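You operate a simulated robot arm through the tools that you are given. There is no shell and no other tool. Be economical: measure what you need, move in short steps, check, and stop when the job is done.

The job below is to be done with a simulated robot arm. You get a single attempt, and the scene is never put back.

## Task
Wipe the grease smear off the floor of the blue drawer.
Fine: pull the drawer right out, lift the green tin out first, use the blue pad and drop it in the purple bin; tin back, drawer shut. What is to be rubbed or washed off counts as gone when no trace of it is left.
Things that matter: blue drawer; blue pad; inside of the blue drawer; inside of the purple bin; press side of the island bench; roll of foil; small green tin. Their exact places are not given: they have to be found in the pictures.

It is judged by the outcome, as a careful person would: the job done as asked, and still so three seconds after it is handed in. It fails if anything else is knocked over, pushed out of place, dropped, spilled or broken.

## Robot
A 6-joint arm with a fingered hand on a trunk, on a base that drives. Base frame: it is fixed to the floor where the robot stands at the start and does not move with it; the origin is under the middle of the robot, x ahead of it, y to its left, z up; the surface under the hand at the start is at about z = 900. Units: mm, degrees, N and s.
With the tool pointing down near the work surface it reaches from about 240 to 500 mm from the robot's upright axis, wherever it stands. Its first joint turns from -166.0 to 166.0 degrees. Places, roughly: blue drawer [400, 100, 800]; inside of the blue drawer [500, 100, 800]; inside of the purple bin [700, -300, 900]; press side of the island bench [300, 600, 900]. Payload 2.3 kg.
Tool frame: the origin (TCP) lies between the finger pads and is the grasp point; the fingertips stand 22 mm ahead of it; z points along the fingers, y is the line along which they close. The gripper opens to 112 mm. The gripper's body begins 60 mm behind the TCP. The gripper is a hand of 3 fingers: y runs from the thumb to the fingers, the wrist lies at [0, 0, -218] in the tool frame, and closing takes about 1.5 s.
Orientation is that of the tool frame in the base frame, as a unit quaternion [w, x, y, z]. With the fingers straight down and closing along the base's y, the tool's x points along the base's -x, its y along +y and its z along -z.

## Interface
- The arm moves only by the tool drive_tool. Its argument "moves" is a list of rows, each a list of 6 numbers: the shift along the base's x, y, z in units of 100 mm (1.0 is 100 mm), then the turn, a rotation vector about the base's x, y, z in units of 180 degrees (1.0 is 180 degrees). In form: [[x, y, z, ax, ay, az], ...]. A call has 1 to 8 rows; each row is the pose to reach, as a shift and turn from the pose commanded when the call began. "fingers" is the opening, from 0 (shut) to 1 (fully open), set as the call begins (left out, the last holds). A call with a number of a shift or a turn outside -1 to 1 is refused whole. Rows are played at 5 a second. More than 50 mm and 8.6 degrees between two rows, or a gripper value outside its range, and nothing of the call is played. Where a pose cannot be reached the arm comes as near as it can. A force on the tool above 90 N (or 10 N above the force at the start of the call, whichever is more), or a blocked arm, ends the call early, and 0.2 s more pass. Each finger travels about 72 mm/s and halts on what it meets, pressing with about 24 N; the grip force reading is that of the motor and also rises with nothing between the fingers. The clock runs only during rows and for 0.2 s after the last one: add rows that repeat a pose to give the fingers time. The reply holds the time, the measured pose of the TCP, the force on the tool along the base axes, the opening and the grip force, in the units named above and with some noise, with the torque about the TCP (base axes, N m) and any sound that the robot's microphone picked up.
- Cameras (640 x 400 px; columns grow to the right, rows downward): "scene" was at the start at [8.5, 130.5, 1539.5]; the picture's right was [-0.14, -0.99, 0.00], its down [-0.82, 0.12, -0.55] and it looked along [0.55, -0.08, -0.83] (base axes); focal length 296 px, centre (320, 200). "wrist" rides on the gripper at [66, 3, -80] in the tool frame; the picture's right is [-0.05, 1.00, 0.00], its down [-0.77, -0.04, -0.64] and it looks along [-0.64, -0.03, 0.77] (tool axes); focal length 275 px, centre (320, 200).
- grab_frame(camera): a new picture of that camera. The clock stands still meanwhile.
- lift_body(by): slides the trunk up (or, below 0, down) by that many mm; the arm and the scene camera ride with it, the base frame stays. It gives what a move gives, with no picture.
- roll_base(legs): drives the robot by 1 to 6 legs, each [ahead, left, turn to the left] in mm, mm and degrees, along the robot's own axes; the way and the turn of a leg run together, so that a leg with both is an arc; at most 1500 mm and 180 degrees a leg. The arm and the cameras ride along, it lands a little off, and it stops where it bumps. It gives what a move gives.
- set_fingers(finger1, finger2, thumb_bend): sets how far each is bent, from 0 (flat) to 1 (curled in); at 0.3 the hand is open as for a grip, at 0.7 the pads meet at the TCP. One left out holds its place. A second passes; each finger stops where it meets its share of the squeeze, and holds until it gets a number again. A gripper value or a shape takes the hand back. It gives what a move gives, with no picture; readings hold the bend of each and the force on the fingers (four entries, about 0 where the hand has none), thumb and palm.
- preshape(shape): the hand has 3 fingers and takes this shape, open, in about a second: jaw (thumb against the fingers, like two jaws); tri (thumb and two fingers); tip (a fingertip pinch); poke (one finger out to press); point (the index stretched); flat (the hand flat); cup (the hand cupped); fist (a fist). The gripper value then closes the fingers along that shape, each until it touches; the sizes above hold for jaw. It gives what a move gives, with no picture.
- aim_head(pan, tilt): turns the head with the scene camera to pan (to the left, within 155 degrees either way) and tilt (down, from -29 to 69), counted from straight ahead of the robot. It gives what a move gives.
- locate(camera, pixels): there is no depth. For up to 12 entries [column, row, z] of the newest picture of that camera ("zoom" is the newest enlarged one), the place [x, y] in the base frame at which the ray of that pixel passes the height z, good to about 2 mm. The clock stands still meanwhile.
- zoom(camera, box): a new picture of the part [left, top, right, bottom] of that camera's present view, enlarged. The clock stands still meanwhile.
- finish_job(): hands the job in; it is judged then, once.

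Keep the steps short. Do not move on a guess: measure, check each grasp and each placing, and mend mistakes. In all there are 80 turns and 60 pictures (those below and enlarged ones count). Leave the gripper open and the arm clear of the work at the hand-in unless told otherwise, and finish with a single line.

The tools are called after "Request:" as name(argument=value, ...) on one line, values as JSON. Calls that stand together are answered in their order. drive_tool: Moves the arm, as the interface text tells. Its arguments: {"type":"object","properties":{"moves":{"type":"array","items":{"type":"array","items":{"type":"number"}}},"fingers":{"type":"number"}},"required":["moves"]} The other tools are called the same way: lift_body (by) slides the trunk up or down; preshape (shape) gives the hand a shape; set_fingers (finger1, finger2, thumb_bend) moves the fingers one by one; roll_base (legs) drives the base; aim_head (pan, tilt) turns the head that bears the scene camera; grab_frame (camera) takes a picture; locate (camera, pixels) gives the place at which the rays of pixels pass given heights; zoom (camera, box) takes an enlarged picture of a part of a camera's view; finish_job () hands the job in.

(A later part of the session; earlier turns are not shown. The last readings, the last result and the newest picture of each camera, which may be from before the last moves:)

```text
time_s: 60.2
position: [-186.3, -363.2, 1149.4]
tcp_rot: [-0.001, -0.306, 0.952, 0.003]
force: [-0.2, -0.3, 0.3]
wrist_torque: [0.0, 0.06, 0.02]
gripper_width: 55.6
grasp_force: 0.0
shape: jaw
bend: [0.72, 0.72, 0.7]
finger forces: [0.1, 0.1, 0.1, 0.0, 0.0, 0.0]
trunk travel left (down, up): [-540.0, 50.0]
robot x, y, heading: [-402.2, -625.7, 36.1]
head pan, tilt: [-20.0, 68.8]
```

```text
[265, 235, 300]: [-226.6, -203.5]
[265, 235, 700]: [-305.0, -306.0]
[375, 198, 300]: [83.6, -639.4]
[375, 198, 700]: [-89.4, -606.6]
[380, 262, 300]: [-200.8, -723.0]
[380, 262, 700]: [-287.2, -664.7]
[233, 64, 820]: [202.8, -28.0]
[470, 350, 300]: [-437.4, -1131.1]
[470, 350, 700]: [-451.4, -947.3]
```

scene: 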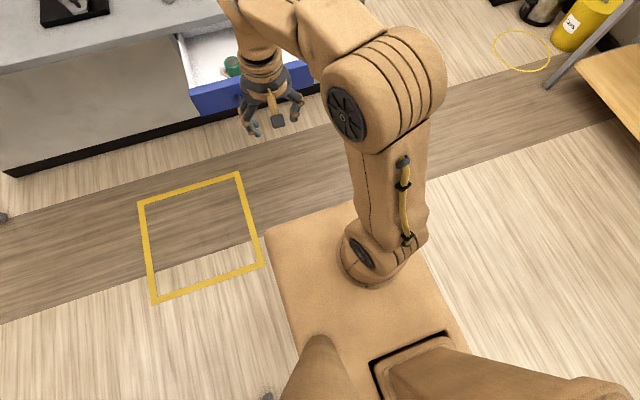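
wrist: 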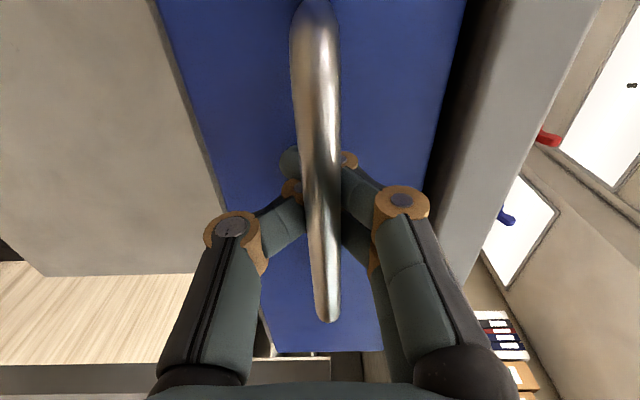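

The platform's front edge is ~175 mm ahead of the axis, so I can stand with the axis about 250 mm in front of the drawer's handle line. I drive forward 420 mm (hand at z 1149, above the open drawer) and look in with the wrist camera.

Request:
roll_base(legs=[[420, 0, 0]])

Request:
grab_frame(camera="wrist")

Request:
aim_head(pan=0, tilt=66)

Request:
grab_frame(camera="scene")

```text
time_s: 62.8
position: [153.7, -116.1, 1148.0]
tcp_rot: [-0.002, -0.306, 0.952, 0.003]
force: [-0.1, -0.3, 0.2]
wrist_torque: [-0.03, -0.01, 0.03]
gripper_width: 55.8
grasp_force: 0.0
shape: jaw
bend: [0.72, 0.72, 0.7]
finger forces: [0.1, 0.0, 0.0, 0.0, 0.1, 0.0]
trunk travel left (down, up): [-540.0, 50.0]
robot x, y, heading: [-61.3, -380.6, 35.8]
head pan, tilt: [-20.0, 68.8]
```

```text
30 pictures are left
```

wrist: 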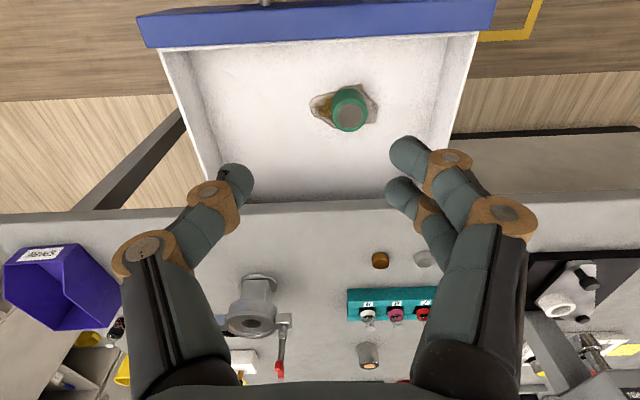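

```text
time_s: 63.6
position: [153.1, -117.0, 1149.7]
tcp_rot: [-0.001, -0.306, 0.952, 0.003]
force: [0.1, 0.0, 0.0]
wrist_torque: [-0.04, 0.03, 0.0]
gripper_width: 56.0
grasp_force: 0.0
shape: jaw
bend: [0.72, 0.72, 0.7]
finger forces: [0.0, 0.0, 0.0, 0.0, 0.0, 0.0]
trunk travel left (down, up): [-540.0, 50.0]
robot x, y, heading: [-60.3, -379.0, 35.9]
head pan, tilt: [0.0, 66.0]
```

```text
29 pictures are left
```

scene: 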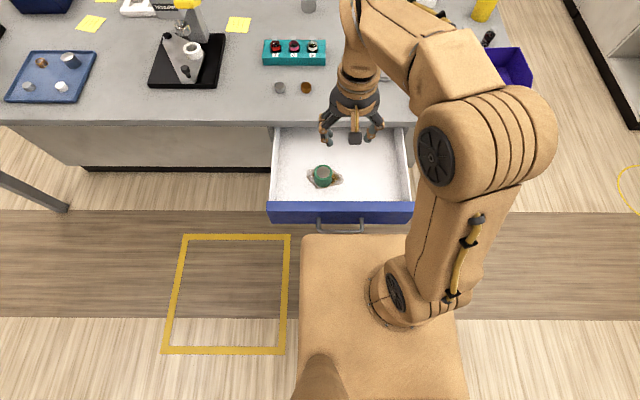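

The tin stands on the smear (wrist (349,108), smear spans 310–378). I zoom and measure.

Request:
zoom(camera="wrist", box=[280, 60, 408, 140])

Request:
locate(camera="zoom", pixels=[[355, 275, 830], [275, 248, 830], [430, 245, 830], [355, 345, 830], [355, 185, 785], [150, 245, 785], [480, 130, 785], [350, 110, 785], [490, 300, 785], [270, 330, 785]])

Request:
locate(camera="wrist", pixels=[[160, 48, 860], [478, 33, 860], [180, 50, 785], [470, 40, 785], [205, 165, 860], [445, 150, 860], [137, 20, 870], [495, 0, 870]])

Request:
locate(camera="scene", pixels=[[323, 170, 830], [323, 187, 785], [340, 180, 785], [270, 205, 870], [413, 204, 870], [320, 233, 813], [362, 233, 813]])

```text
5.00 times, centred on (344, 100) of wrist
```

zoom: 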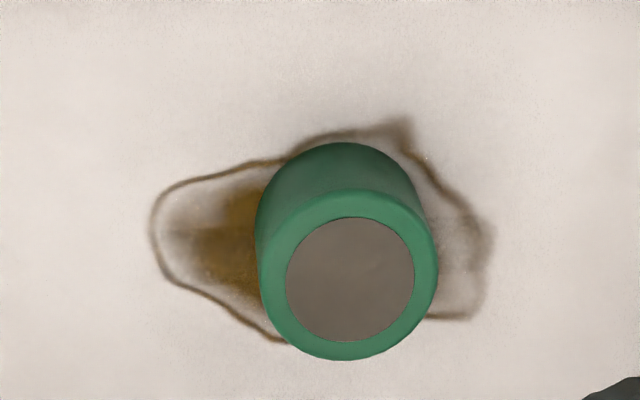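

```text
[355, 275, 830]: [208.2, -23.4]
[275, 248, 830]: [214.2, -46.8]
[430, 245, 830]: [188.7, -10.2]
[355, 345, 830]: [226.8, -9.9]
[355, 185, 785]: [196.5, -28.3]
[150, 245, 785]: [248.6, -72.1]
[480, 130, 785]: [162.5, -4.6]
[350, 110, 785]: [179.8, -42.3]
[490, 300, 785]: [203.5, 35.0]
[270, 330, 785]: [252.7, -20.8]
```

```text
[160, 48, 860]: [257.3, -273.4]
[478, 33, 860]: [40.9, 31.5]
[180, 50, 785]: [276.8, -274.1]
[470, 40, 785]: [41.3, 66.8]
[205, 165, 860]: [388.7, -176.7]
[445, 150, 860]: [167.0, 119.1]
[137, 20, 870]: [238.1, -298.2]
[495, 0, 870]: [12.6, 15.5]
```

```text
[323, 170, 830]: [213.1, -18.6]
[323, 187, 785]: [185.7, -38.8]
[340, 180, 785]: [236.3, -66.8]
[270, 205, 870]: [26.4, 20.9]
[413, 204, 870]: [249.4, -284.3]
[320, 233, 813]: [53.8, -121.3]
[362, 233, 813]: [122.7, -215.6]
```

Tin: Ø≈52 mm, centre ≈(210,-22), top ≈ z 825, on the floor z≈785. I move over it at height, open, lower the trunk 230 and check with the wrist camera.

Request:
drive_tool(moves=[[0.2, 0.32, 0, 0, 0, 0], [0.4, 0.64, 0, 0, 0, 0], [0.565, 0.945, 0, 0, 0, 0]], fingers=0.9)

Request:
lift_body(by=-230)

Request:
grab_frame(camera="wrist")

```text
time_s: 64.4
position: [208.7, -22.5, 1148.8]
tcp_rot: [-0.003, -0.306, 0.952, 0.001]
force: [-0.4, 0.2, -0.1]
wrist_torque: [-0.01, 0.01, 0.03]
gripper_width: 100.7
grasp_force: 0.0
shape: jaw
bend: [0.48, 0.48, 0.44]
finger forces: [0.0, 0.0, 0.1, 0.0, 0.0, 0.0]
trunk travel left (down, up): [-540.0, 50.0]
robot x, y, heading: [-63.4, -380.0, 35.8]
head pan, tilt: [0.0, 66.0]
```

```text
time_s: 66.8
position: [209.5, -22.6, 920.0]
tcp_rot: [-0.001, -0.306, 0.952, 0.003]
force: [0.3, 0.7, -0.4]
wrist_torque: [-0.01, 0.01, -0.01]
gripper_width: 100.8
grasp_force: 0.1
shape: jaw
bend: [0.48, 0.48, 0.44]
finger forces: [0.1, 0.0, 0.1, 0.0, 0.0, 0.0]
trunk travel left (down, up): [-310.0, 280.0]
robot x, y, heading: [-62.9, -379.1, 35.9]
head pan, tilt: [0.0, 66.0]
```

```text
27 pictures are left
```

wrist: 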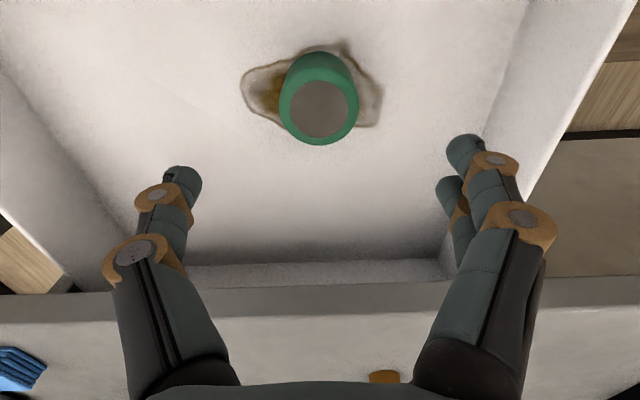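

Request:
locate(camera="wrist", pixels=[[319, 107, 830], [319, 107, 820], [319, 107, 840], [279, 103, 830], [359, 103, 830], [318, 52, 785], [318, 52, 790], [242, 85, 785], [382, 95, 785], [370, 126, 785], [345, 41, 785]])

```text
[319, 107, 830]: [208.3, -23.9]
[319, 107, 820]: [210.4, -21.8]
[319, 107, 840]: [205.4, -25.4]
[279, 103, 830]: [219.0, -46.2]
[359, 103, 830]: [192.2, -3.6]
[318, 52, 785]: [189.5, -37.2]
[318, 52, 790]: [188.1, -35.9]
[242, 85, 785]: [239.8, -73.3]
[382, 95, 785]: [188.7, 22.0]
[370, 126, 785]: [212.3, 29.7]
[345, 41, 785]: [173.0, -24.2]
```

Tin confirmed at (208,-24), top z≈830. I lower to z≈815 and close gently.

Request:
drive_tool(moves=[[0, 0, -0.3, 0, 0, 0], [0, 0, -0.6, 0, 0, 0], [0, 0, -0.85, 0, 0, 0], [-0.01, 0, -1.0, 0, 0, 0]])

Request:
drive_tool(moves=[[0, 0, -0.05, 0, 0, 0], [0, 0, -0.05, 0, 0, 0], [0, 0, -0.05, 0, 0, 0], [0, 0, -0.05, 0, 0, 0], [0, 0, -0.05, 0, 0, 0], [0, 0, -0.05, 0, 0, 0]], fingers=0.3)

Request:
grab_frame(camera="wrist")

```text
time_s: 67.8
position: [208.8, -23.6, 820.2]
tcp_rot: [-0.001, -0.306, 0.952, 0.004]
force: [-1.1, -0.1, -0.6]
wrist_torque: [-0.06, -0.02, -0.03]
gripper_width: 100.6
grasp_force: 0.0
shape: jaw
bend: [0.48, 0.48, 0.44]
finger forces: [0.0, 0.0, 0.0, 0.1, 0.1, 0.1]
trunk travel left (down, up): [-310.0, 280.0]
robot x, y, heading: [-62.1, -377.6, 36.3]
head pan, tilt: [0.0, 66.0]
```

```text
time_s: 69.2
position: [207.6, -23.2, 815.2]
tcp_rot: [-0.002, -0.305, 0.952, 0.004]
force: [-0.5, 0.2, 0.0]
wrist_torque: [0.0, 0.01, 0.0]
gripper_width: 45.3
grasp_force: 24.6
shape: jaw
bend: [0.73, 0.73, 0.7]
finger forces: [10.6, 10.9, 0.0, 0.1, 21.5, 0.0]
trunk travel left (down, up): [-310.0, 280.0]
robot x, y, heading: [-59.8, -381.5, 35.7]
head pan, tilt: [0.0, 66.0]
```

```text
26 pictures are left
```

wrist: 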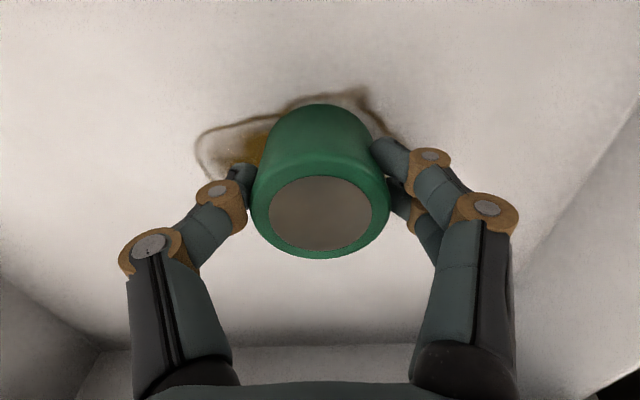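

Tin held (45 mm across). I lift it with the trunk by 280, draw the arm in 100 mm, then drive right 330 mm: from beside the drawer, the tin's spot on the bench, the pad, the bin and the smear are all in reach.

Request:
lift_body(by=280)

Request:
drive_tool(moves=[[-0.27, -0.2, 0, 0, 0, 0], [-0.54, -0.39, 0, 0, 0, 0], [-0.81, -0.58, 0, 0, 0, 0]])

Request:
roll_base(legs=[[0, -330, 0]])

Request:
aim_head(pan=0, tilt=55)

Request:
grab_frame(camera="scene")

```text
time_s: 72.1
position: [209.7, -23.8, 1094.6]
tcp_rot: [-0.002, -0.305, 0.952, 0.003]
force: [-0.2, 0.6, -0.4]
wrist_torque: [-0.01, 0.01, -0.01]
gripper_width: 45.6
grasp_force: 24.2
shape: jaw
bend: [0.73, 0.73, 0.7]
finger forces: [10.5, 11.1, 0.0, 0.0, 21.6, 0.1]
trunk travel left (down, up): [-590.0, 0.0]
robot x, y, heading: [-63.6, -381.7, 35.9]
head pan, tilt: [0.0, 66.0]
```

```text
time_s: 72.9
position: [125.5, -82.2, 1097.0]
tcp_rot: [-0.002, -0.305, 0.952, 0.003]
force: [-0.2, -0.3, -1.7]
wrist_torque: [0.02, 0.01, 0.03]
gripper_width: 45.2
grasp_force: 23.9
shape: jaw
bend: [0.73, 0.73, 0.7]
finger forces: [10.6, 11.1, 0.0, 0.1, 21.5, 0.0]
trunk travel left (down, up): [-590.0, 0.0]
robot x, y, heading: [-61.5, -381.8, 35.7]
head pan, tilt: [0.0, 66.0]
```

```text
time_s: 75.1
position: [321.8, -351.5, 1096.8]
tcp_rot: [-0.002, -0.305, 0.952, 0.003]
force: [-1.8, -0.3, -0.8]
wrist_torque: [0.0, 0.01, 0.0]
gripper_width: 45.2
grasp_force: 23.8
shape: jaw
bend: [0.73, 0.73, 0.7]
finger forces: [10.6, 11.1, 0.0, 0.0, 21.6, 0.0]
trunk travel left (down, up): [-590.0, 0.0]
robot x, y, heading: [135.2, -648.7, 35.8]
head pan, tilt: [0.0, 66.0]
```

```text
time_s: 75.8
position: [322.1, -351.2, 1096.4]
tcp_rot: [-0.002, -0.304, 0.953, 0.003]
force: [1.2, -0.6, -1.0]
wrist_torque: [-0.01, -0.05, -0.04]
gripper_width: 45.0
grasp_force: 24.4
shape: jaw
bend: [0.73, 0.73, 0.7]
finger forces: [10.6, 11.2, 0.0, 0.0, 21.6, 0.0]
trunk travel left (down, up): [-590.0, 0.0]
robot x, y, heading: [132.0, -653.9, 35.4]
head pan, tilt: [0.0, 55.0]
```

```text
25 pictures are left
```

scene: 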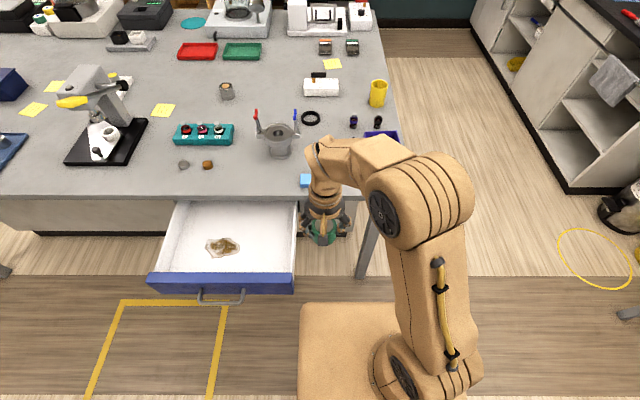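

Request:
locate(camera="scene", pixels=[[362, 278, 0], [205, 246, 785], [241, 246, 785], [222, 236, 785], [222, 258, 785], [292, 190, 900], [370, 195, 900], [285, 175, 900], [279, 155, 900], [305, 181, 910], [160, 276, 865], [295, 278, 865]])

Request:
zoom(camera="scene", box=[150, 100, 406, 260])

```text
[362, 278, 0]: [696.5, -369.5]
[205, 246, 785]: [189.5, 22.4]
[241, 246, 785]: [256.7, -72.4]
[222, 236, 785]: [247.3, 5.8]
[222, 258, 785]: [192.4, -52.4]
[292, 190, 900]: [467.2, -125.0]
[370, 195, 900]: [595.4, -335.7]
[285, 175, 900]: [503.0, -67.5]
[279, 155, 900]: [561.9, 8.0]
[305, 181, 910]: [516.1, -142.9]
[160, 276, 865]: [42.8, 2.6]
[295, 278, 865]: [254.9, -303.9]
```

```text
2.50 times, centred on (278, 180) of scene
```

zoom: 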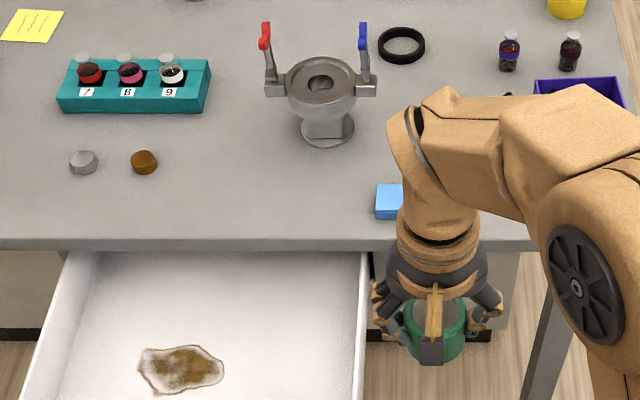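

The strip of bench between the caps and the pad is free; I'll set the tin at about (449,-59). Drive ahead 300 mm, then move over that spot.

Request:
roll_base(legs=[[300, 0, 0]])

Request:
grab_frame(camera="wrist")

```text
time_s: 77.8
position: [565.2, -176.9, 1096.1]
tcp_rot: [-0.002, -0.305, 0.952, 0.002]
force: [-0.2, 0.7, -1.5]
wrist_torque: [-0.02, 0.01, -0.01]
gripper_width: 45.3
grasp_force: 24.3
shape: jaw
bend: [0.73, 0.73, 0.7]
finger forces: [10.6, 11.0, 0.0, 0.0, 21.5, 0.0]
trunk travel left (down, up): [-590.0, 0.0]
robot x, y, heading: [375.2, -474.7, 35.5]
head pan, tilt: [0.0, 55.0]
```

```text
23 pictures are left
```

wrist: 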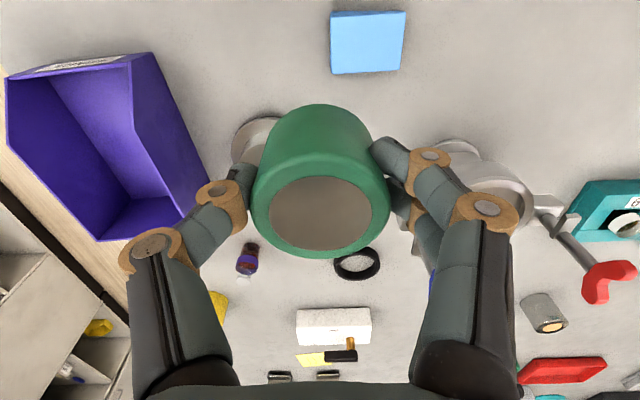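

Request:
locate(camera="wrist", pixels=[[330, 12, 915], [406, 10, 915], [404, 68, 915], [332, 74, 915], [10, 78, 980], [150, 55, 980], [105, 240, 980], [210, 185, 980], [80, 150, 905], [130, 190, 905], [270, 125, 900]])

Request:
drive_tool(moves=[[-0.3, 0.3, 0, 0, 0, 0], [-0.6, 0.6, 0, 0, 0, 0]])

Request:
drive_tool(moves=[[-0.3, 0.3, 0, 0, 0, 0], [-0.56, 0.58, 0, 0, 0, 0]])

Request:
lift_body(by=-145)

Request:
drive_tool(moves=[[0, 0, -0.1, 0, 0, 0]])

Request:
grab_frame(camera="wrist")

```text
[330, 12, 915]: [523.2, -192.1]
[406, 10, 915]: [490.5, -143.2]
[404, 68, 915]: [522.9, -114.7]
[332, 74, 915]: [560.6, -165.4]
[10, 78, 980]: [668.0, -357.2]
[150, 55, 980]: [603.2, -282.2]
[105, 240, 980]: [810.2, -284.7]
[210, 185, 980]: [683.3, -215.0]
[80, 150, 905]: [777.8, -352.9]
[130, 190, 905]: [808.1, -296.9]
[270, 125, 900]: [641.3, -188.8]
```

```text
time_s: 78.4
position: [505.0, -116.8, 1097.3]
tcp_rot: [-0.001, -0.304, 0.953, 0.003]
force: [0.9, -0.1, -1.0]
wrist_torque: [0.0, 0.01, -0.01]
gripper_width: 45.2
grasp_force: 23.7
shape: jaw
bend: [0.73, 0.73, 0.7]
finger forces: [10.6, 11.2, 0.0, 0.0, 21.7, 0.0]
trunk travel left (down, up): [-590.0, 0.0]
robot x, y, heading: [375.1, -475.9, 35.5]
head pan, tilt: [0.0, 55.0]
```

```text
time_s: 79.0
position: [447.3, -59.3, 1095.4]
tcp_rot: [-0.002, -0.305, 0.952, 0.002]
force: [0.4, 0.5, -1.1]
wrist_torque: [-0.01, -0.02, -0.03]
gripper_width: 44.9
grasp_force: 24.2
shape: jaw
bend: [0.73, 0.73, 0.7]
finger forces: [10.5, 11.2, 0.1, 0.0, 21.6, 0.0]
trunk travel left (down, up): [-590.0, 0.0]
robot x, y, heading: [375.0, -475.7, 36.1]
head pan, tilt: [0.0, 55.0]
```

```text
time_s: 80.8
position: [447.4, -60.8, 950.6]
tcp_rot: [-0.002, -0.305, 0.952, 0.003]
force: [-0.2, 0.0, -1.3]
wrist_torque: [0.02, 0.01, 0.01]
gripper_width: 45.2
grasp_force: 23.9
shape: jaw
bend: [0.73, 0.73, 0.7]
finger forces: [10.7, 11.2, 0.0, 0.0, 21.7, 0.0]
trunk travel left (down, up): [-445.0, 145.0]
robot x, y, heading: [374.7, -474.2, 35.5]
head pan, tilt: [0.0, 55.0]
```

```text
time_s: 81.2
position: [447.4, -59.5, 940.9]
tcp_rot: [0.001, -0.305, 0.952, 0.005]
force: [0.7, 2.8, 13.3]
wrist_torque: [0.04, -0.02, -0.01]
gripper_width: 45.2
grasp_force: 24.2
shape: jaw
bend: [0.74, 0.73, 0.7]
finger forces: [12.5, 13.5, 0.0, 0.0, 24.3, 0.0]
trunk travel left (down, up): [-445.0, 145.0]
robot x, y, heading: [377.1, -474.0, 35.7]
head pan, tilt: [0.0, 55.0]
```

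```text
22 pictures are left
```

wrist: 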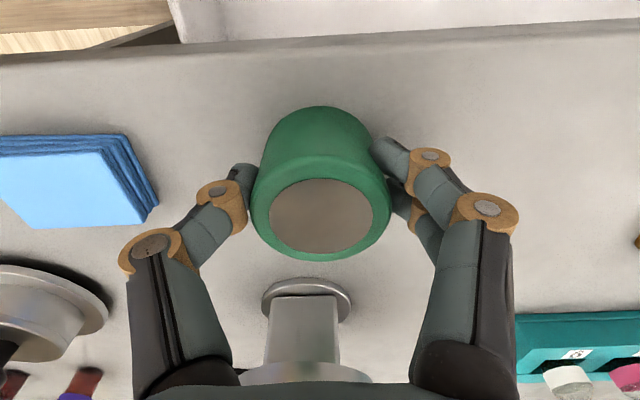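

The tin touches the bench (13 N up) at TCP z 941, so the drawer floor is ≈ z 773. I open, rise and check.

Request:
drive_tool(moves=[[0, 0, 0.01, 0, 0, 0], [0, 0, 0.01, 0, 0, 0], [0, 0, 0.01, 0, 0, 0], [0, 0, 0.01, 0, 0, 0]], fingers=0.8)

Request:
lift_body(by=145)

Request:
grab_frame(camera="wrist")

```text
time_s: 82.2
position: [446.5, -60.6, 940.7]
tcp_rot: [-0.002, -0.305, 0.952, 0.003]
force: [0.0, -0.2, -0.9]
wrist_torque: [0.0, 0.01, 0.02]
gripper_width: 89.3
grasp_force: 0.0
shape: jaw
bend: [0.59, 0.59, 0.55]
finger forces: [0.0, 0.0, 0.0, 0.1, 0.0, 0.1]
trunk travel left (down, up): [-445.0, 145.0]
robot x, y, heading: [375.5, -476.4, 35.7]
head pan, tilt: [0.0, 55.0]
```

```text
time_s: 83.9
position: [447.4, -60.6, 1086.8]
tcp_rot: [-0.001, -0.305, 0.952, 0.003]
force: [0.0, 0.3, 0.7]
wrist_torque: [0.0, -0.01, 0.03]
gripper_width: 89.3
grasp_force: 0.1
shape: jaw
bend: [0.59, 0.59, 0.55]
finger forces: [0.0, 0.0, 0.0, 0.0, 0.0, 0.1]
trunk travel left (down, up): [-590.0, 0.0]
robot x, y, heading: [376.6, -474.5, 35.4]
head pan, tilt: [0.0, 55.0]
```

```text
21 pictures are left
```

wrist: 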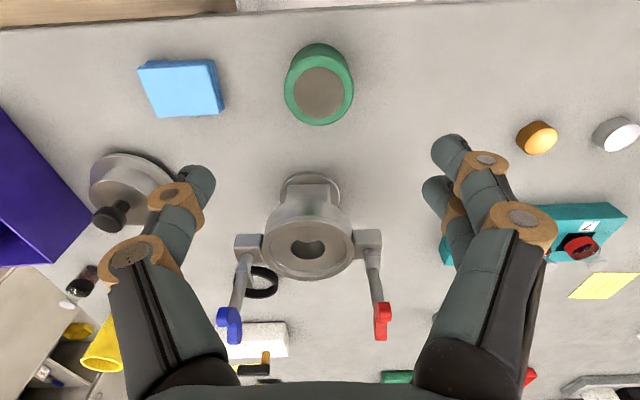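

The tin stands upright on the bench. I zoom on the pad to measure its outline and thickness.

Request:
zoom(camera="wrist", box=[116, 40, 244, 120])

Request:
locate(camera="zoom", pixels=[[110, 140, 920], [475, 105, 920], [518, 365, 920], [192, 388, 920], [110, 140, 915], [518, 365, 915], [545, 300, 900], [110, 120, 900], [480, 90, 900]])

```text
5.00 times, centred on (180, 80) of wrist
```

zoom: 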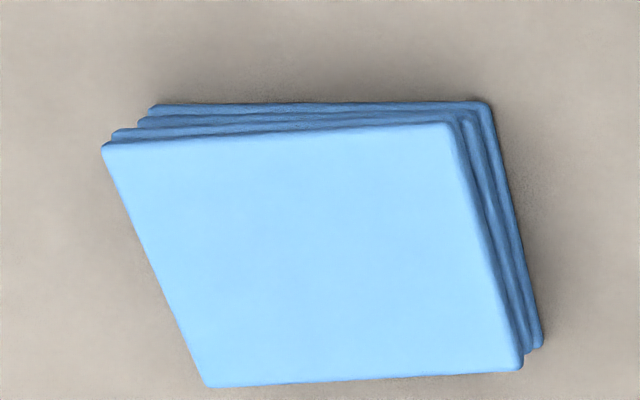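

```text
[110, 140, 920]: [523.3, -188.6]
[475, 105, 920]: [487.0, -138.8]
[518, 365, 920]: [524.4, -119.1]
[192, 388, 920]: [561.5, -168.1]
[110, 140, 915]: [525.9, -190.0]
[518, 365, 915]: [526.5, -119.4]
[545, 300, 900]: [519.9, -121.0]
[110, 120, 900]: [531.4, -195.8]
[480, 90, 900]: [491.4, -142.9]
```

Request:
locate(camera="zoom", pixels=[[490, 103, 900], [541, 345, 900], [152, 107, 900], [450, 123, 920], [522, 368, 920], [102, 147, 920], [207, 387, 920], [450, 123, 930], [522, 368, 930], [102, 147, 930], [207, 387, 930]])

```text
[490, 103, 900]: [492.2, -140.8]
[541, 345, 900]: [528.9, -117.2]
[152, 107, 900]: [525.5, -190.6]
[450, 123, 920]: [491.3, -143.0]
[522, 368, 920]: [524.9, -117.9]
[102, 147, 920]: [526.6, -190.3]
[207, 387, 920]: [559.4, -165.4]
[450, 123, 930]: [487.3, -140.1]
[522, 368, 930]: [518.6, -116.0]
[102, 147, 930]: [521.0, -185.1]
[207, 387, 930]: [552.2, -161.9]
```

Pad: centre (525,-154), 59 × 42 mm, 20 mm thick, aligned with the hand. I move over it, go down to z≈928 (leaving ~6 mm of pad below the fingertips) and close on its long axis.

Request:
drive_tool(moves=[[0.26, -0.31, 0, 0, 0, 0], [0.52, -0.62, 0, 0, 0, 0], [0.78, -0.935, 0, 0, 0, 0]], fingers=0.9)

Request:
lift_body(by=-140)

Request:
drive_tool(moves=[[0, 0, -0.1, 0, 0, 0], [0, 0, -0.18, 0, 0, 0]])

Request:
grab_frame(camera="wrist")

```text
time_s: 84.7
position: [525.2, -155.5, 1086.8]
tcp_rot: [-0.002, -0.305, 0.952, 0.003]
force: [0.0, 1.0, 0.0]
wrist_torque: [-0.01, 0.0, 0.04]
gripper_width: 100.6
grasp_force: 0.0
shape: jaw
bend: [0.48, 0.48, 0.44]
finger forces: [0.0, 0.0, 0.0, 0.0, 0.0, 0.1]
trunk travel left (down, up): [-590.0, 0.0]
robot x, y, heading: [379.3, -472.9, 35.8]
head pan, tilt: [0.0, 55.0]
```

```text
time_s: 86.3
position: [524.8, -153.1, 947.7]
tcp_rot: [-0.001, -0.306, 0.952, 0.003]
force: [-0.5, 1.1, 0.1]
wrist_torque: [0.02, -0.01, -0.02]
gripper_width: 100.5
grasp_force: 0.1
shape: jaw
bend: [0.48, 0.48, 0.44]
finger forces: [0.1, 0.0, 0.0, 0.0, 0.0, 0.0]
trunk travel left (down, up): [-450.0, 140.0]
robot x, y, heading: [375.0, -473.3, 35.9]
head pan, tilt: [0.0, 55.0]
```

```text
time_s: 86.9
position: [526.6, -154.6, 929.7]
tcp_rot: [-0.003, -0.305, 0.952, 0.003]
force: [0.9, 0.0, -0.5]
wrist_torque: [0.0, -0.01, 0.01]
gripper_width: 100.8
grasp_force: 0.0
shape: jaw
bend: [0.48, 0.48, 0.44]
finger forces: [0.0, 0.0, 0.0, 0.1, 0.1, 0.0]
trunk travel left (down, up): [-450.0, 140.0]
robot x, y, heading: [377.2, -477.2, 35.8]
head pan, tilt: [0.0, 55.0]
```

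```text
19 pictures are left
```

wrist: 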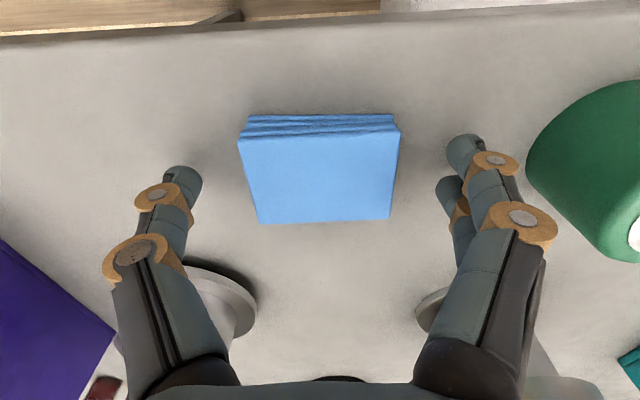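

Request:
drive_tool(moves=[[0, 0, -0.01, 0, 0, 0], [0, 0, -0.01, 0, 0, 0], [0, 0, -0.01, 0, 0, 0], [0, 0, -0.01, 0, 0, 0], [0, 0, -0.01, 0, 0, 0], [0, 0, -0.01, 0, 0, 0]], fingers=0.3)

Request:
lift_body(by=140)

Request:
grab_frame(camera="wrist")

```text
time_s: 88.3
position: [524.4, -154.4, 926.9]
tcp_rot: [-0.001, -0.305, 0.952, 0.003]
force: [-0.4, 0.9, 0.6]
wrist_torque: [-0.01, -0.01, 0.02]
gripper_width: 53.7
grasp_force: 24.2
shape: jaw
bend: [0.73, 0.73, 0.7]
finger forces: [10.8, 11.1, 0.0, 0.0, 21.9, 0.0]
trunk travel left (down, up): [-450.0, 140.0]
robot x, y, heading: [374.1, -478.1, 35.9]
head pan, tilt: [0.0, 55.0]
```

```text
time_s: 90.0
position: [525.5, -153.8, 1068.0]
tcp_rot: [-0.001, -0.306, 0.952, 0.003]
force: [0.0, 0.2, -0.7]
wrist_torque: [0.02, -0.02, 0.0]
gripper_width: 53.9
grasp_force: 23.8
shape: jaw
bend: [0.73, 0.73, 0.7]
finger forces: [10.8, 11.0, 0.0, 0.0, 21.8, 0.0]
trunk travel left (down, up): [-590.0, 0.0]
robot x, y, heading: [374.2, -477.9, 35.6]
head pan, tilt: [0.0, 55.0]
```

```text
18 pictures are left
```

wrist: 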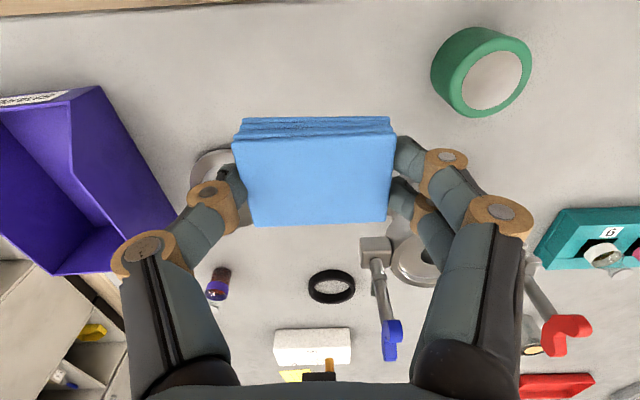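

The pad is firmly held and level. I drive back and left to the front of the drawer again and look at the smear.

Request:
roll_base(legs=[[-277, 0, 0], [0, 332, 0]])

Request:
aim_head(pan=0, tilt=66)

Request:
grab_frame(camera="wrist")

Request:
zoom(camera="scene", box=[240, 110, 432, 230])

```text
time_s: 93.7
position: [106.5, -45.9, 1067.8]
tcp_rot: [-0.001, -0.309, 0.951, 0.003]
force: [-0.4, -0.3, 0.8]
wrist_torque: [-0.02, 0.0, -0.02]
gripper_width: 53.8
grasp_force: 24.4
shape: jaw
bend: [0.73, 0.73, 0.7]
finger forces: [10.8, 11.0, 0.0, 0.0, 21.8, 0.0]
trunk travel left (down, up): [-590.0, 0.0]
robot x, y, heading: [-37.8, -368.5, 36.6]
head pan, tilt: [0.0, 55.0]
```

```text
time_s: 94.4
position: [107.4, -46.1, 1068.0]
tcp_rot: [-0.001, -0.309, 0.951, 0.003]
force: [0.5, 0.4, 0.6]
wrist_torque: [0.03, -0.02, -0.01]
gripper_width: 53.9
grasp_force: 24.7
shape: jaw
bend: [0.73, 0.73, 0.7]
finger forces: [10.8, 11.1, 0.1, 0.0, 21.8, 0.0]
trunk travel left (down, up): [-590.0, 0.0]
robot x, y, heading: [-37.9, -367.1, 36.3]
head pan, tilt: [0.0, 66.0]
```

```text
17 pictures are left
```

wrist: 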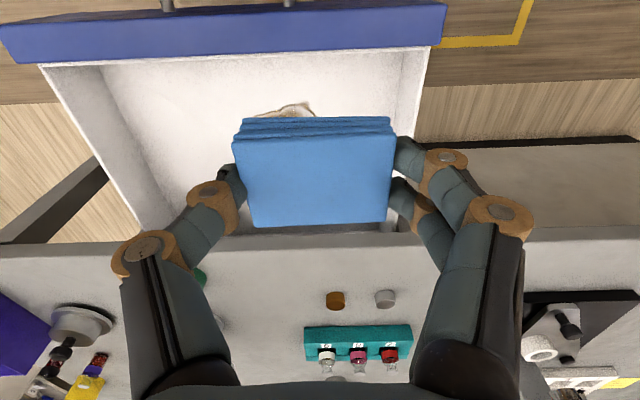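

```text
3.33 times, centred on (336, 170) of scene
```

zoom: 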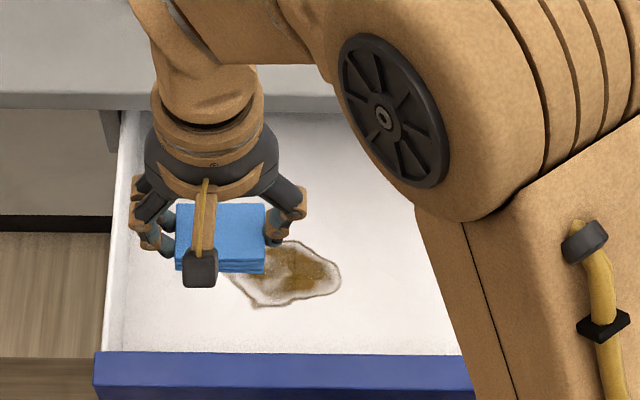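

Request:
locate(camera="zoom", pixels=[[341, 275, 773], [255, 306, 773], [228, 280, 773], [290, 242, 773], [310, 297, 773], [335, 262, 773], [150, 345, 773], [140, 130, 773]])

```text
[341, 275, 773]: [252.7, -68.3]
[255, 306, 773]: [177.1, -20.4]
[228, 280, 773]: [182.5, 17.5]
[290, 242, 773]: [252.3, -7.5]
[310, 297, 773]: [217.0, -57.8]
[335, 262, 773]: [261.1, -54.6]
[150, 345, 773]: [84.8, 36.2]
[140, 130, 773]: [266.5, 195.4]
```

Smear on the floor spans p 126–202, q 88–205. I go to the start corner (p 138, q 75), lower the trunk 220, then step the arm down until the pad touches.

Request:
drive_tool(moves=[[0.24, 0.33, 0, 0, 0, 0], [0.487, 0.659, 0, 0, 0, 0]])

Request:
lift_body(by=-220)

Request:
drive_tool(moves=[[0, 0, -0.2, 0, 0, 0], [0, 0, -0.38, 0, 0, 0], [0, 0, -0.44, 0, 0, 0]])

Request:
drive_tool(moves=[[0, 0, -0.02, 0, 0, 0], [0, 0, -0.04, 0, 0, 0], [0, 0, -0.05, 0, 0, 0]])

```text
time_s: 95.0
position: [154.3, 18.6, 1067.1]
tcp_rot: [-0.002, -0.309, 0.951, 0.003]
force: [-0.5, -0.4, -0.4]
wrist_torque: [0.01, -0.04, -0.01]
gripper_width: 53.8
grasp_force: 24.5
shape: jaw
bend: [0.73, 0.73, 0.7]
finger forces: [10.8, 11.0, 0.0, 0.0, 21.8, 0.0]
trunk travel left (down, up): [-590.0, 0.0]
robot x, y, heading: [-34.6, -369.7, 36.3]
head pan, tilt: [0.0, 66.0]
```

```text
time_s: 97.4
position: [154.2, 18.8, 847.4]
tcp_rot: [-0.002, -0.309, 0.951, 0.002]
force: [0.7, -0.6, 0.2]
wrist_torque: [-0.02, 0.0, 0.01]
gripper_width: 53.7
grasp_force: 24.0
shape: jaw
bend: [0.73, 0.73, 0.7]
finger forces: [10.8, 11.0, 0.0, 0.1, 21.7, 0.0]
trunk travel left (down, up): [-370.0, 220.0]
robot x, y, heading: [-39.0, -372.4, 36.6]
head pan, tilt: [0.0, 66.0]
```

```text
time_s: 98.2
position: [154.0, 18.2, 804.6]
tcp_rot: [-0.002, -0.309, 0.951, 0.003]
force: [-0.7, -0.3, 0.0]
wrist_torque: [-0.02, 0.0, -0.02]
gripper_width: 53.6
grasp_force: 24.2
shape: jaw
bend: [0.73, 0.73, 0.7]
finger forces: [10.8, 11.0, 0.0, 0.0, 21.9, 0.1]
trunk travel left (down, up): [-370.0, 220.0]
robot x, y, heading: [-38.9, -372.7, 36.5]
head pan, tilt: [0.0, 66.0]
```

```text
time_s: 99.0
position: [153.7, 17.5, 798.9]
tcp_rot: [0.0, -0.309, 0.951, 0.004]
force: [-1.3, 0.1, 1.8]
wrist_torque: [0.01, 0.0, -0.03]
gripper_width: 53.9
grasp_force: 23.6
shape: jaw
bend: [0.73, 0.73, 0.7]
finger forces: [11.2, 11.4, 0.0, 0.1, 22.0, 0.0]
trunk travel left (down, up): [-370.0, 220.0]
robot x, y, heading: [-37.2, -367.2, 36.1]
head pan, tilt: [0.0, 66.0]
```

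Light contact (1.8 N) at 799. I press 3 mm further.

Request:
drive_tool(moves=[[0, 0, -0.015, 0, 0, 0], [0, 0, -0.03, 0, 0, 0]])

```text
time_s: 99.6
position: [154.3, 18.0, 797.1]
tcp_rot: [0.0, -0.309, 0.951, 0.005]
force: [0.2, 0.7, 21.5]
wrist_torque: [-0.02, 0.01, 0.0]
gripper_width: 53.7
grasp_force: 24.3
shape: jaw
bend: [0.73, 0.73, 0.7]
finger forces: [13.1, 13.2, 0.0, 0.0, 25.2, 0.0]
trunk travel left (down, up): [-370.0, 220.0]
robot x, y, heading: [-38.7, -368.7, 36.6]
head pan, tilt: [0.0, 66.0]
```

Request:
drive_tool(moves=[[0.175, -0.244, 0.01, 0, 0, 0], [0.35, -0.487, 0.01, 0, 0, 0], [0.526, -0.731, 0.01, 0, 0, 0], [0.701, -0.974, 0.01, 0, 0, 0], [0.88, -0.846, 0.01, 0, 0, 0], [0.646, -0.522, 0.01, 0, 0, 0], [0.413, -0.197, 0.01, 0, 0, 0], [0.179, 0.128, 0.01, 0, 0, 0]])

Request:
drive_tool(moves=[[0.179, 0.128, 0, 0, 0, 0], [0.413, -0.197, 0, 0, 0, 0], [0.646, -0.522, 0, 0, 0, 0], [0.88, -0.846, 0, 0, 0, 0]])

Request:
drive_tool(moves=[[0.179, 0.128, 0, 0, 0, 0], [-0.055, 0.453, 0, 0, 0, 0], [-0.288, 0.777, 0, 0, 0, 0], [-0.376, 0.899, 0, 0, 0, 0]])

Request:
grab_frame(camera="wrist")

Request:
zoom(camera="scene", box=[240, 110, 432, 230])

```text
time_s: 101.4
position: [173.0, 29.9, 797.9]
tcp_rot: [0.0, -0.309, 0.951, 0.003]
force: [1.9, 0.2, 5.7]
wrist_torque: [-0.06, -0.04, -0.04]
gripper_width: 53.4
grasp_force: 23.9
shape: jaw
bend: [0.74, 0.74, 0.71]
finger forces: [11.6, 12.0, 0.0, 0.0, 25.4, 0.0]
trunk travel left (down, up): [-370.0, 220.0]
robot x, y, heading: [-39.8, -369.3, 36.4]
head pan, tilt: [0.0, 66.0]
```

```text
time_s: 102.4
position: [259.6, -53.3, 797.0]
tcp_rot: [-0.001, -0.31, 0.951, 0.003]
force: [-3.8, 6.2, 15.4]
wrist_torque: [0.15, 0.09, 0.02]
gripper_width: 53.7
grasp_force: 23.8
shape: jaw
bend: [0.73, 0.73, 0.71]
finger forces: [14.0, 14.3, 0.0, 0.0, 22.0, 0.1]
trunk travel left (down, up): [-370.0, 220.0]
robot x, y, heading: [-39.7, -371.6, 36.6]
head pan, tilt: [0.0, 66.0]
```

```text
time_s: 103.4
position: [222.9, 35.6, 797.0]
tcp_rot: [0.0, -0.309, 0.951, 0.003]
force: [4.6, -6.3, 14.0]
wrist_torque: [-0.19, -0.14, -0.01]
gripper_width: 53.5
grasp_force: 24.4
shape: jaw
bend: [0.74, 0.74, 0.7]
finger forces: [10.5, 10.6, 0.0, 0.0, 28.3, 0.0]
trunk travel left (down, up): [-370.0, 220.0]
robot x, y, heading: [-40.0, -370.3, 36.5]
head pan, tilt: [0.0, 66.0]
```

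```text
15 pictures are left
```

wrist: 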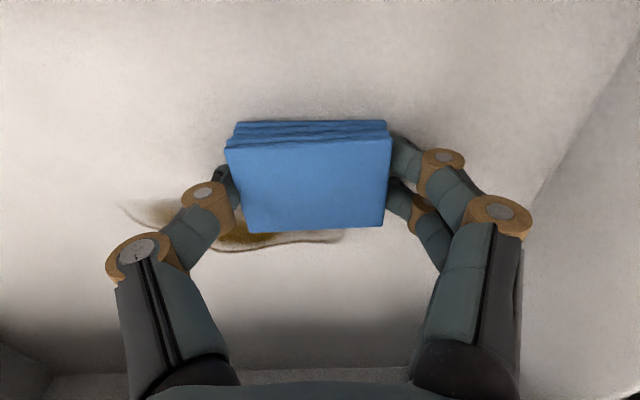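

```text
3.33 times, centred on (336, 170) of scene
```

zoom: 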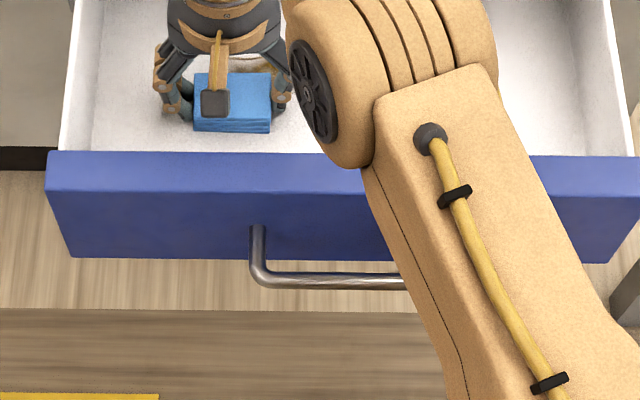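

Some smear remains at the far side (wrist (230,245)); perhaps the drawer slid in a little under the pad. I measure.

Request:
locate(camera="wrist", pixels=[[340, 240, 773], [230, 249, 773], [125, 205, 773], [250, 235, 773], [320, 100, 773]])

Request:
locate(camera="zoom", pixels=[[48, 185, 865], [635, 190, 865], [262, 278, 813], [400, 280, 813], [265, 60, 773]])

```text
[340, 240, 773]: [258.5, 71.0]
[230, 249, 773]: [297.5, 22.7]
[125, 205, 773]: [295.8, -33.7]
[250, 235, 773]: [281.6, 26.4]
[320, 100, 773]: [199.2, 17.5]
```

```text
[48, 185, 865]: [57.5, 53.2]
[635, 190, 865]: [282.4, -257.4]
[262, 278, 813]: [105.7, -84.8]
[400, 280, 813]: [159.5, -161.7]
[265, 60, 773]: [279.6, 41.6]
```

The drawer slid in ~45 mm under the pad's drag. I drag the pad straight back toward me (away from the smear) to bring the drawer back to its stop, then look.

Request:
drive_tool(moves=[[-0.16, -0.117, -0.01, 0, 0, 0], [-0.325, -0.234, -0.01, 0, 0, 0], [-0.487, -0.35, -0.01, 0, 0, 0], [-0.65, -0.467, -0.01, 0, 0, 0]])

Request:
grab_frame(camera="wrist")

```text
time_s: 104.4
position: [158.5, -9.8, 795.6]
tcp_rot: [-0.001, -0.31, 0.951, 0.005]
force: [5.6, 5.2, 18.0]
wrist_torque: [0.02, -0.11, 0.06]
gripper_width: 53.6
grasp_force: 23.6
shape: jaw
bend: [0.74, 0.74, 0.71]
finger forces: [12.5, 12.7, 0.1, 0.0, 24.5, 0.0]
trunk travel left (down, up): [-370.0, 220.0]
robot x, y, heading: [-41.8, -371.4, 36.3]
head pan, tilt: [0.0, 66.0]
```

```text
13 pictures are left
```

wrist: 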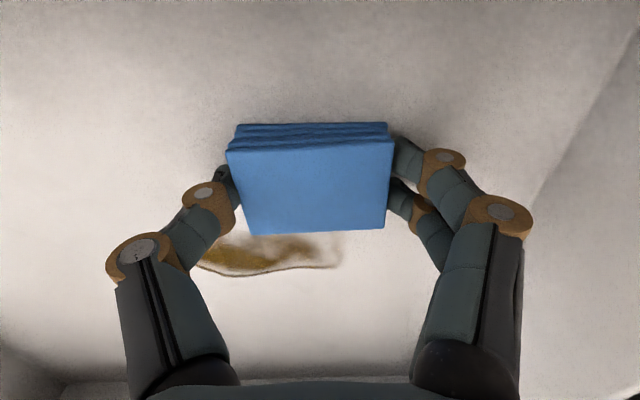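

Request:
locate(camera="wrist", pixels=[[230, 275, 773], [340, 262, 773], [340, 230, 773], [195, 262, 773], [300, 240, 773]])

```text
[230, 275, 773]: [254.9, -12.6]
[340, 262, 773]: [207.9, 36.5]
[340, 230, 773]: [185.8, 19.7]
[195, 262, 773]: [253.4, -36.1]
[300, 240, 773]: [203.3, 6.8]
```

The drawer is back at its stop. The remaining smear is p 162–200. I lift, set the pad down beyond it (p 210) and wipe a serpentine working toward me, so the drag holds the drawer open.

Request:
drive_tool(moves=[[0, 0, 0.3, 0, 0, 0], [0.3, 0.32, 0.3, 0, 0, 0], [0.613, 0.638, 0.3, 0, 0, 0], [0.613, 0.638, 0.12, 0, 0, 0], [0.613, 0.638, 0.03, 0, 0, 0], [0.613, 0.638, 0.01, 0, 0, 0]])

Request:
drive_tool(moves=[[0.204, -0.284, 0, 0, 0, 0], [0.409, -0.568, 0, 0, 0, 0], [0.613, -0.853, 0, 0, 0, 0], [0.467, -0.958, 0, 0, 0, 0], [0.263, -0.673, 0, 0, 0, 0], [0.058, -0.389, 0, 0, 0, 0], [-0.146, -0.105, 0, 0, 0, 0]])

Request:
drive_tool(moves=[[-0.146, -0.105, 0, 0, 0, 0], [0.058, -0.389, 0, 0, 0, 0], [0.263, -0.673, 0, 0, 0, 0], [0.467, -0.958, 0, 0, 0, 0]])

Request:
drive_tool(moves=[[-0.146, -0.105, 0, 0, 0, 0], [-0.35, 0.179, 0, 0, 0, 0], [-0.555, 0.463, 0, 0, 0, 0], [-0.759, 0.748, 0, 0, 0, 0]])

Request:
drive_tool(moves=[[-0.2, -0.144, 0, 0, 0, 0], [-0.2, -0.144, 0.4, 0, 0, 0], [-0.2, -0.144, 0.8, 0, 0, 0]])

Request:
grab_frame(camera="wrist")

```text
time_s: 105.8
position: [220.4, 52.6, 798.2]
tcp_rot: [0.0, -0.311, 0.951, 0.004]
force: [0.7, 0.4, 2.1]
wrist_torque: [0.02, 0.06, 0.02]
gripper_width: 53.6
grasp_force: 24.6
shape: jaw
bend: [0.74, 0.74, 0.7]
finger forces: [11.6, 12.0, 0.1, 0.0, 23.8, 0.1]
trunk travel left (down, up): [-370.0, 220.0]
robot x, y, heading: [-38.9, -371.4, 36.4]
head pan, tilt: [0.0, 66.0]
```

```text
time_s: 107.4
position: [203.4, 42.0, 798.2]
tcp_rot: [-0.003, -0.309, 0.951, 0.004]
force: [-0.7, 0.3, 0.1]
wrist_torque: [0.02, -0.01, 0.01]
gripper_width: 53.4
grasp_force: 24.5
shape: jaw
bend: [0.73, 0.73, 0.7]
finger forces: [11.9, 12.2, 0.0, 0.1, 24.1, 0.0]
trunk travel left (down, up): [-370.0, 220.0]
robot x, y, heading: [-40.9, -368.3, 36.4]
head pan, tilt: [0.0, 66.0]
```

```text
time_s: 108.4
position: [250.3, -55.1, 798.6]
tcp_rot: [-0.001, -0.309, 0.951, 0.003]
force: [-0.8, 0.2, 0.2]
wrist_torque: [0.05, 0.01, 0.0]
gripper_width: 53.5
grasp_force: 23.9
shape: jaw
bend: [0.73, 0.73, 0.7]
finger forces: [11.9, 12.2, 0.0, 0.0, 24.2, 0.1]
trunk travel left (down, up): [-370.0, 220.0]
robot x, y, heading: [-39.2, -367.8, 36.5]
head pan, tilt: [0.0, 66.0]
```

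```text
time_s: 109.4
position: [175.9, 21.1, 797.7]
tcp_rot: [-0.002, -0.309, 0.951, 0.003]
force: [1.2, -0.9, 0.9]
wrist_torque: [0.05, 0.02, -0.03]
gripper_width: 53.4
grasp_force: 23.6
shape: jaw
bend: [0.74, 0.73, 0.7]
finger forces: [11.8, 11.9, 0.1, 0.1, 24.2, 0.0]
trunk travel left (down, up): [-370.0, 220.0]
robot x, y, heading: [-37.1, -365.3, 36.4]
head pan, tilt: [0.0, 66.0]
```

```text
time_s: 110.2
position: [155.9, 7.7, 877.7]
tcp_rot: [-0.001, -0.31, 0.951, 0.003]
force: [0.4, -0.8, 0.3]
wrist_torque: [-0.06, 0.03, 0.01]
gripper_width: 53.8
grasp_force: 23.8
shape: jaw
bend: [0.73, 0.73, 0.7]
finger forces: [11.8, 12.1, 0.0, 0.1, 24.0, 0.1]
trunk travel left (down, up): [-370.0, 220.0]
robot x, y, heading: [-39.4, -369.4, 36.4]
head pan, tilt: [0.0, 66.0]
```

```text
12 pictures are left
```

wrist: 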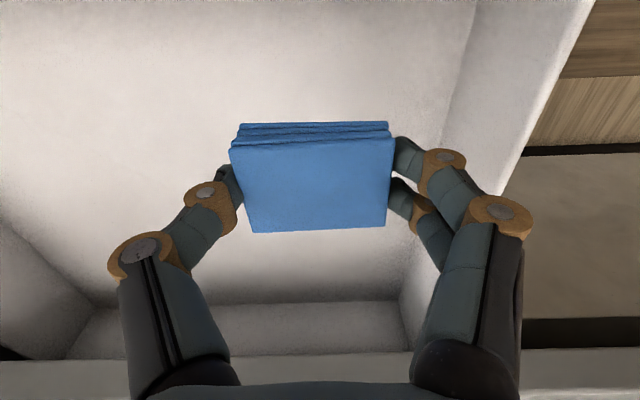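

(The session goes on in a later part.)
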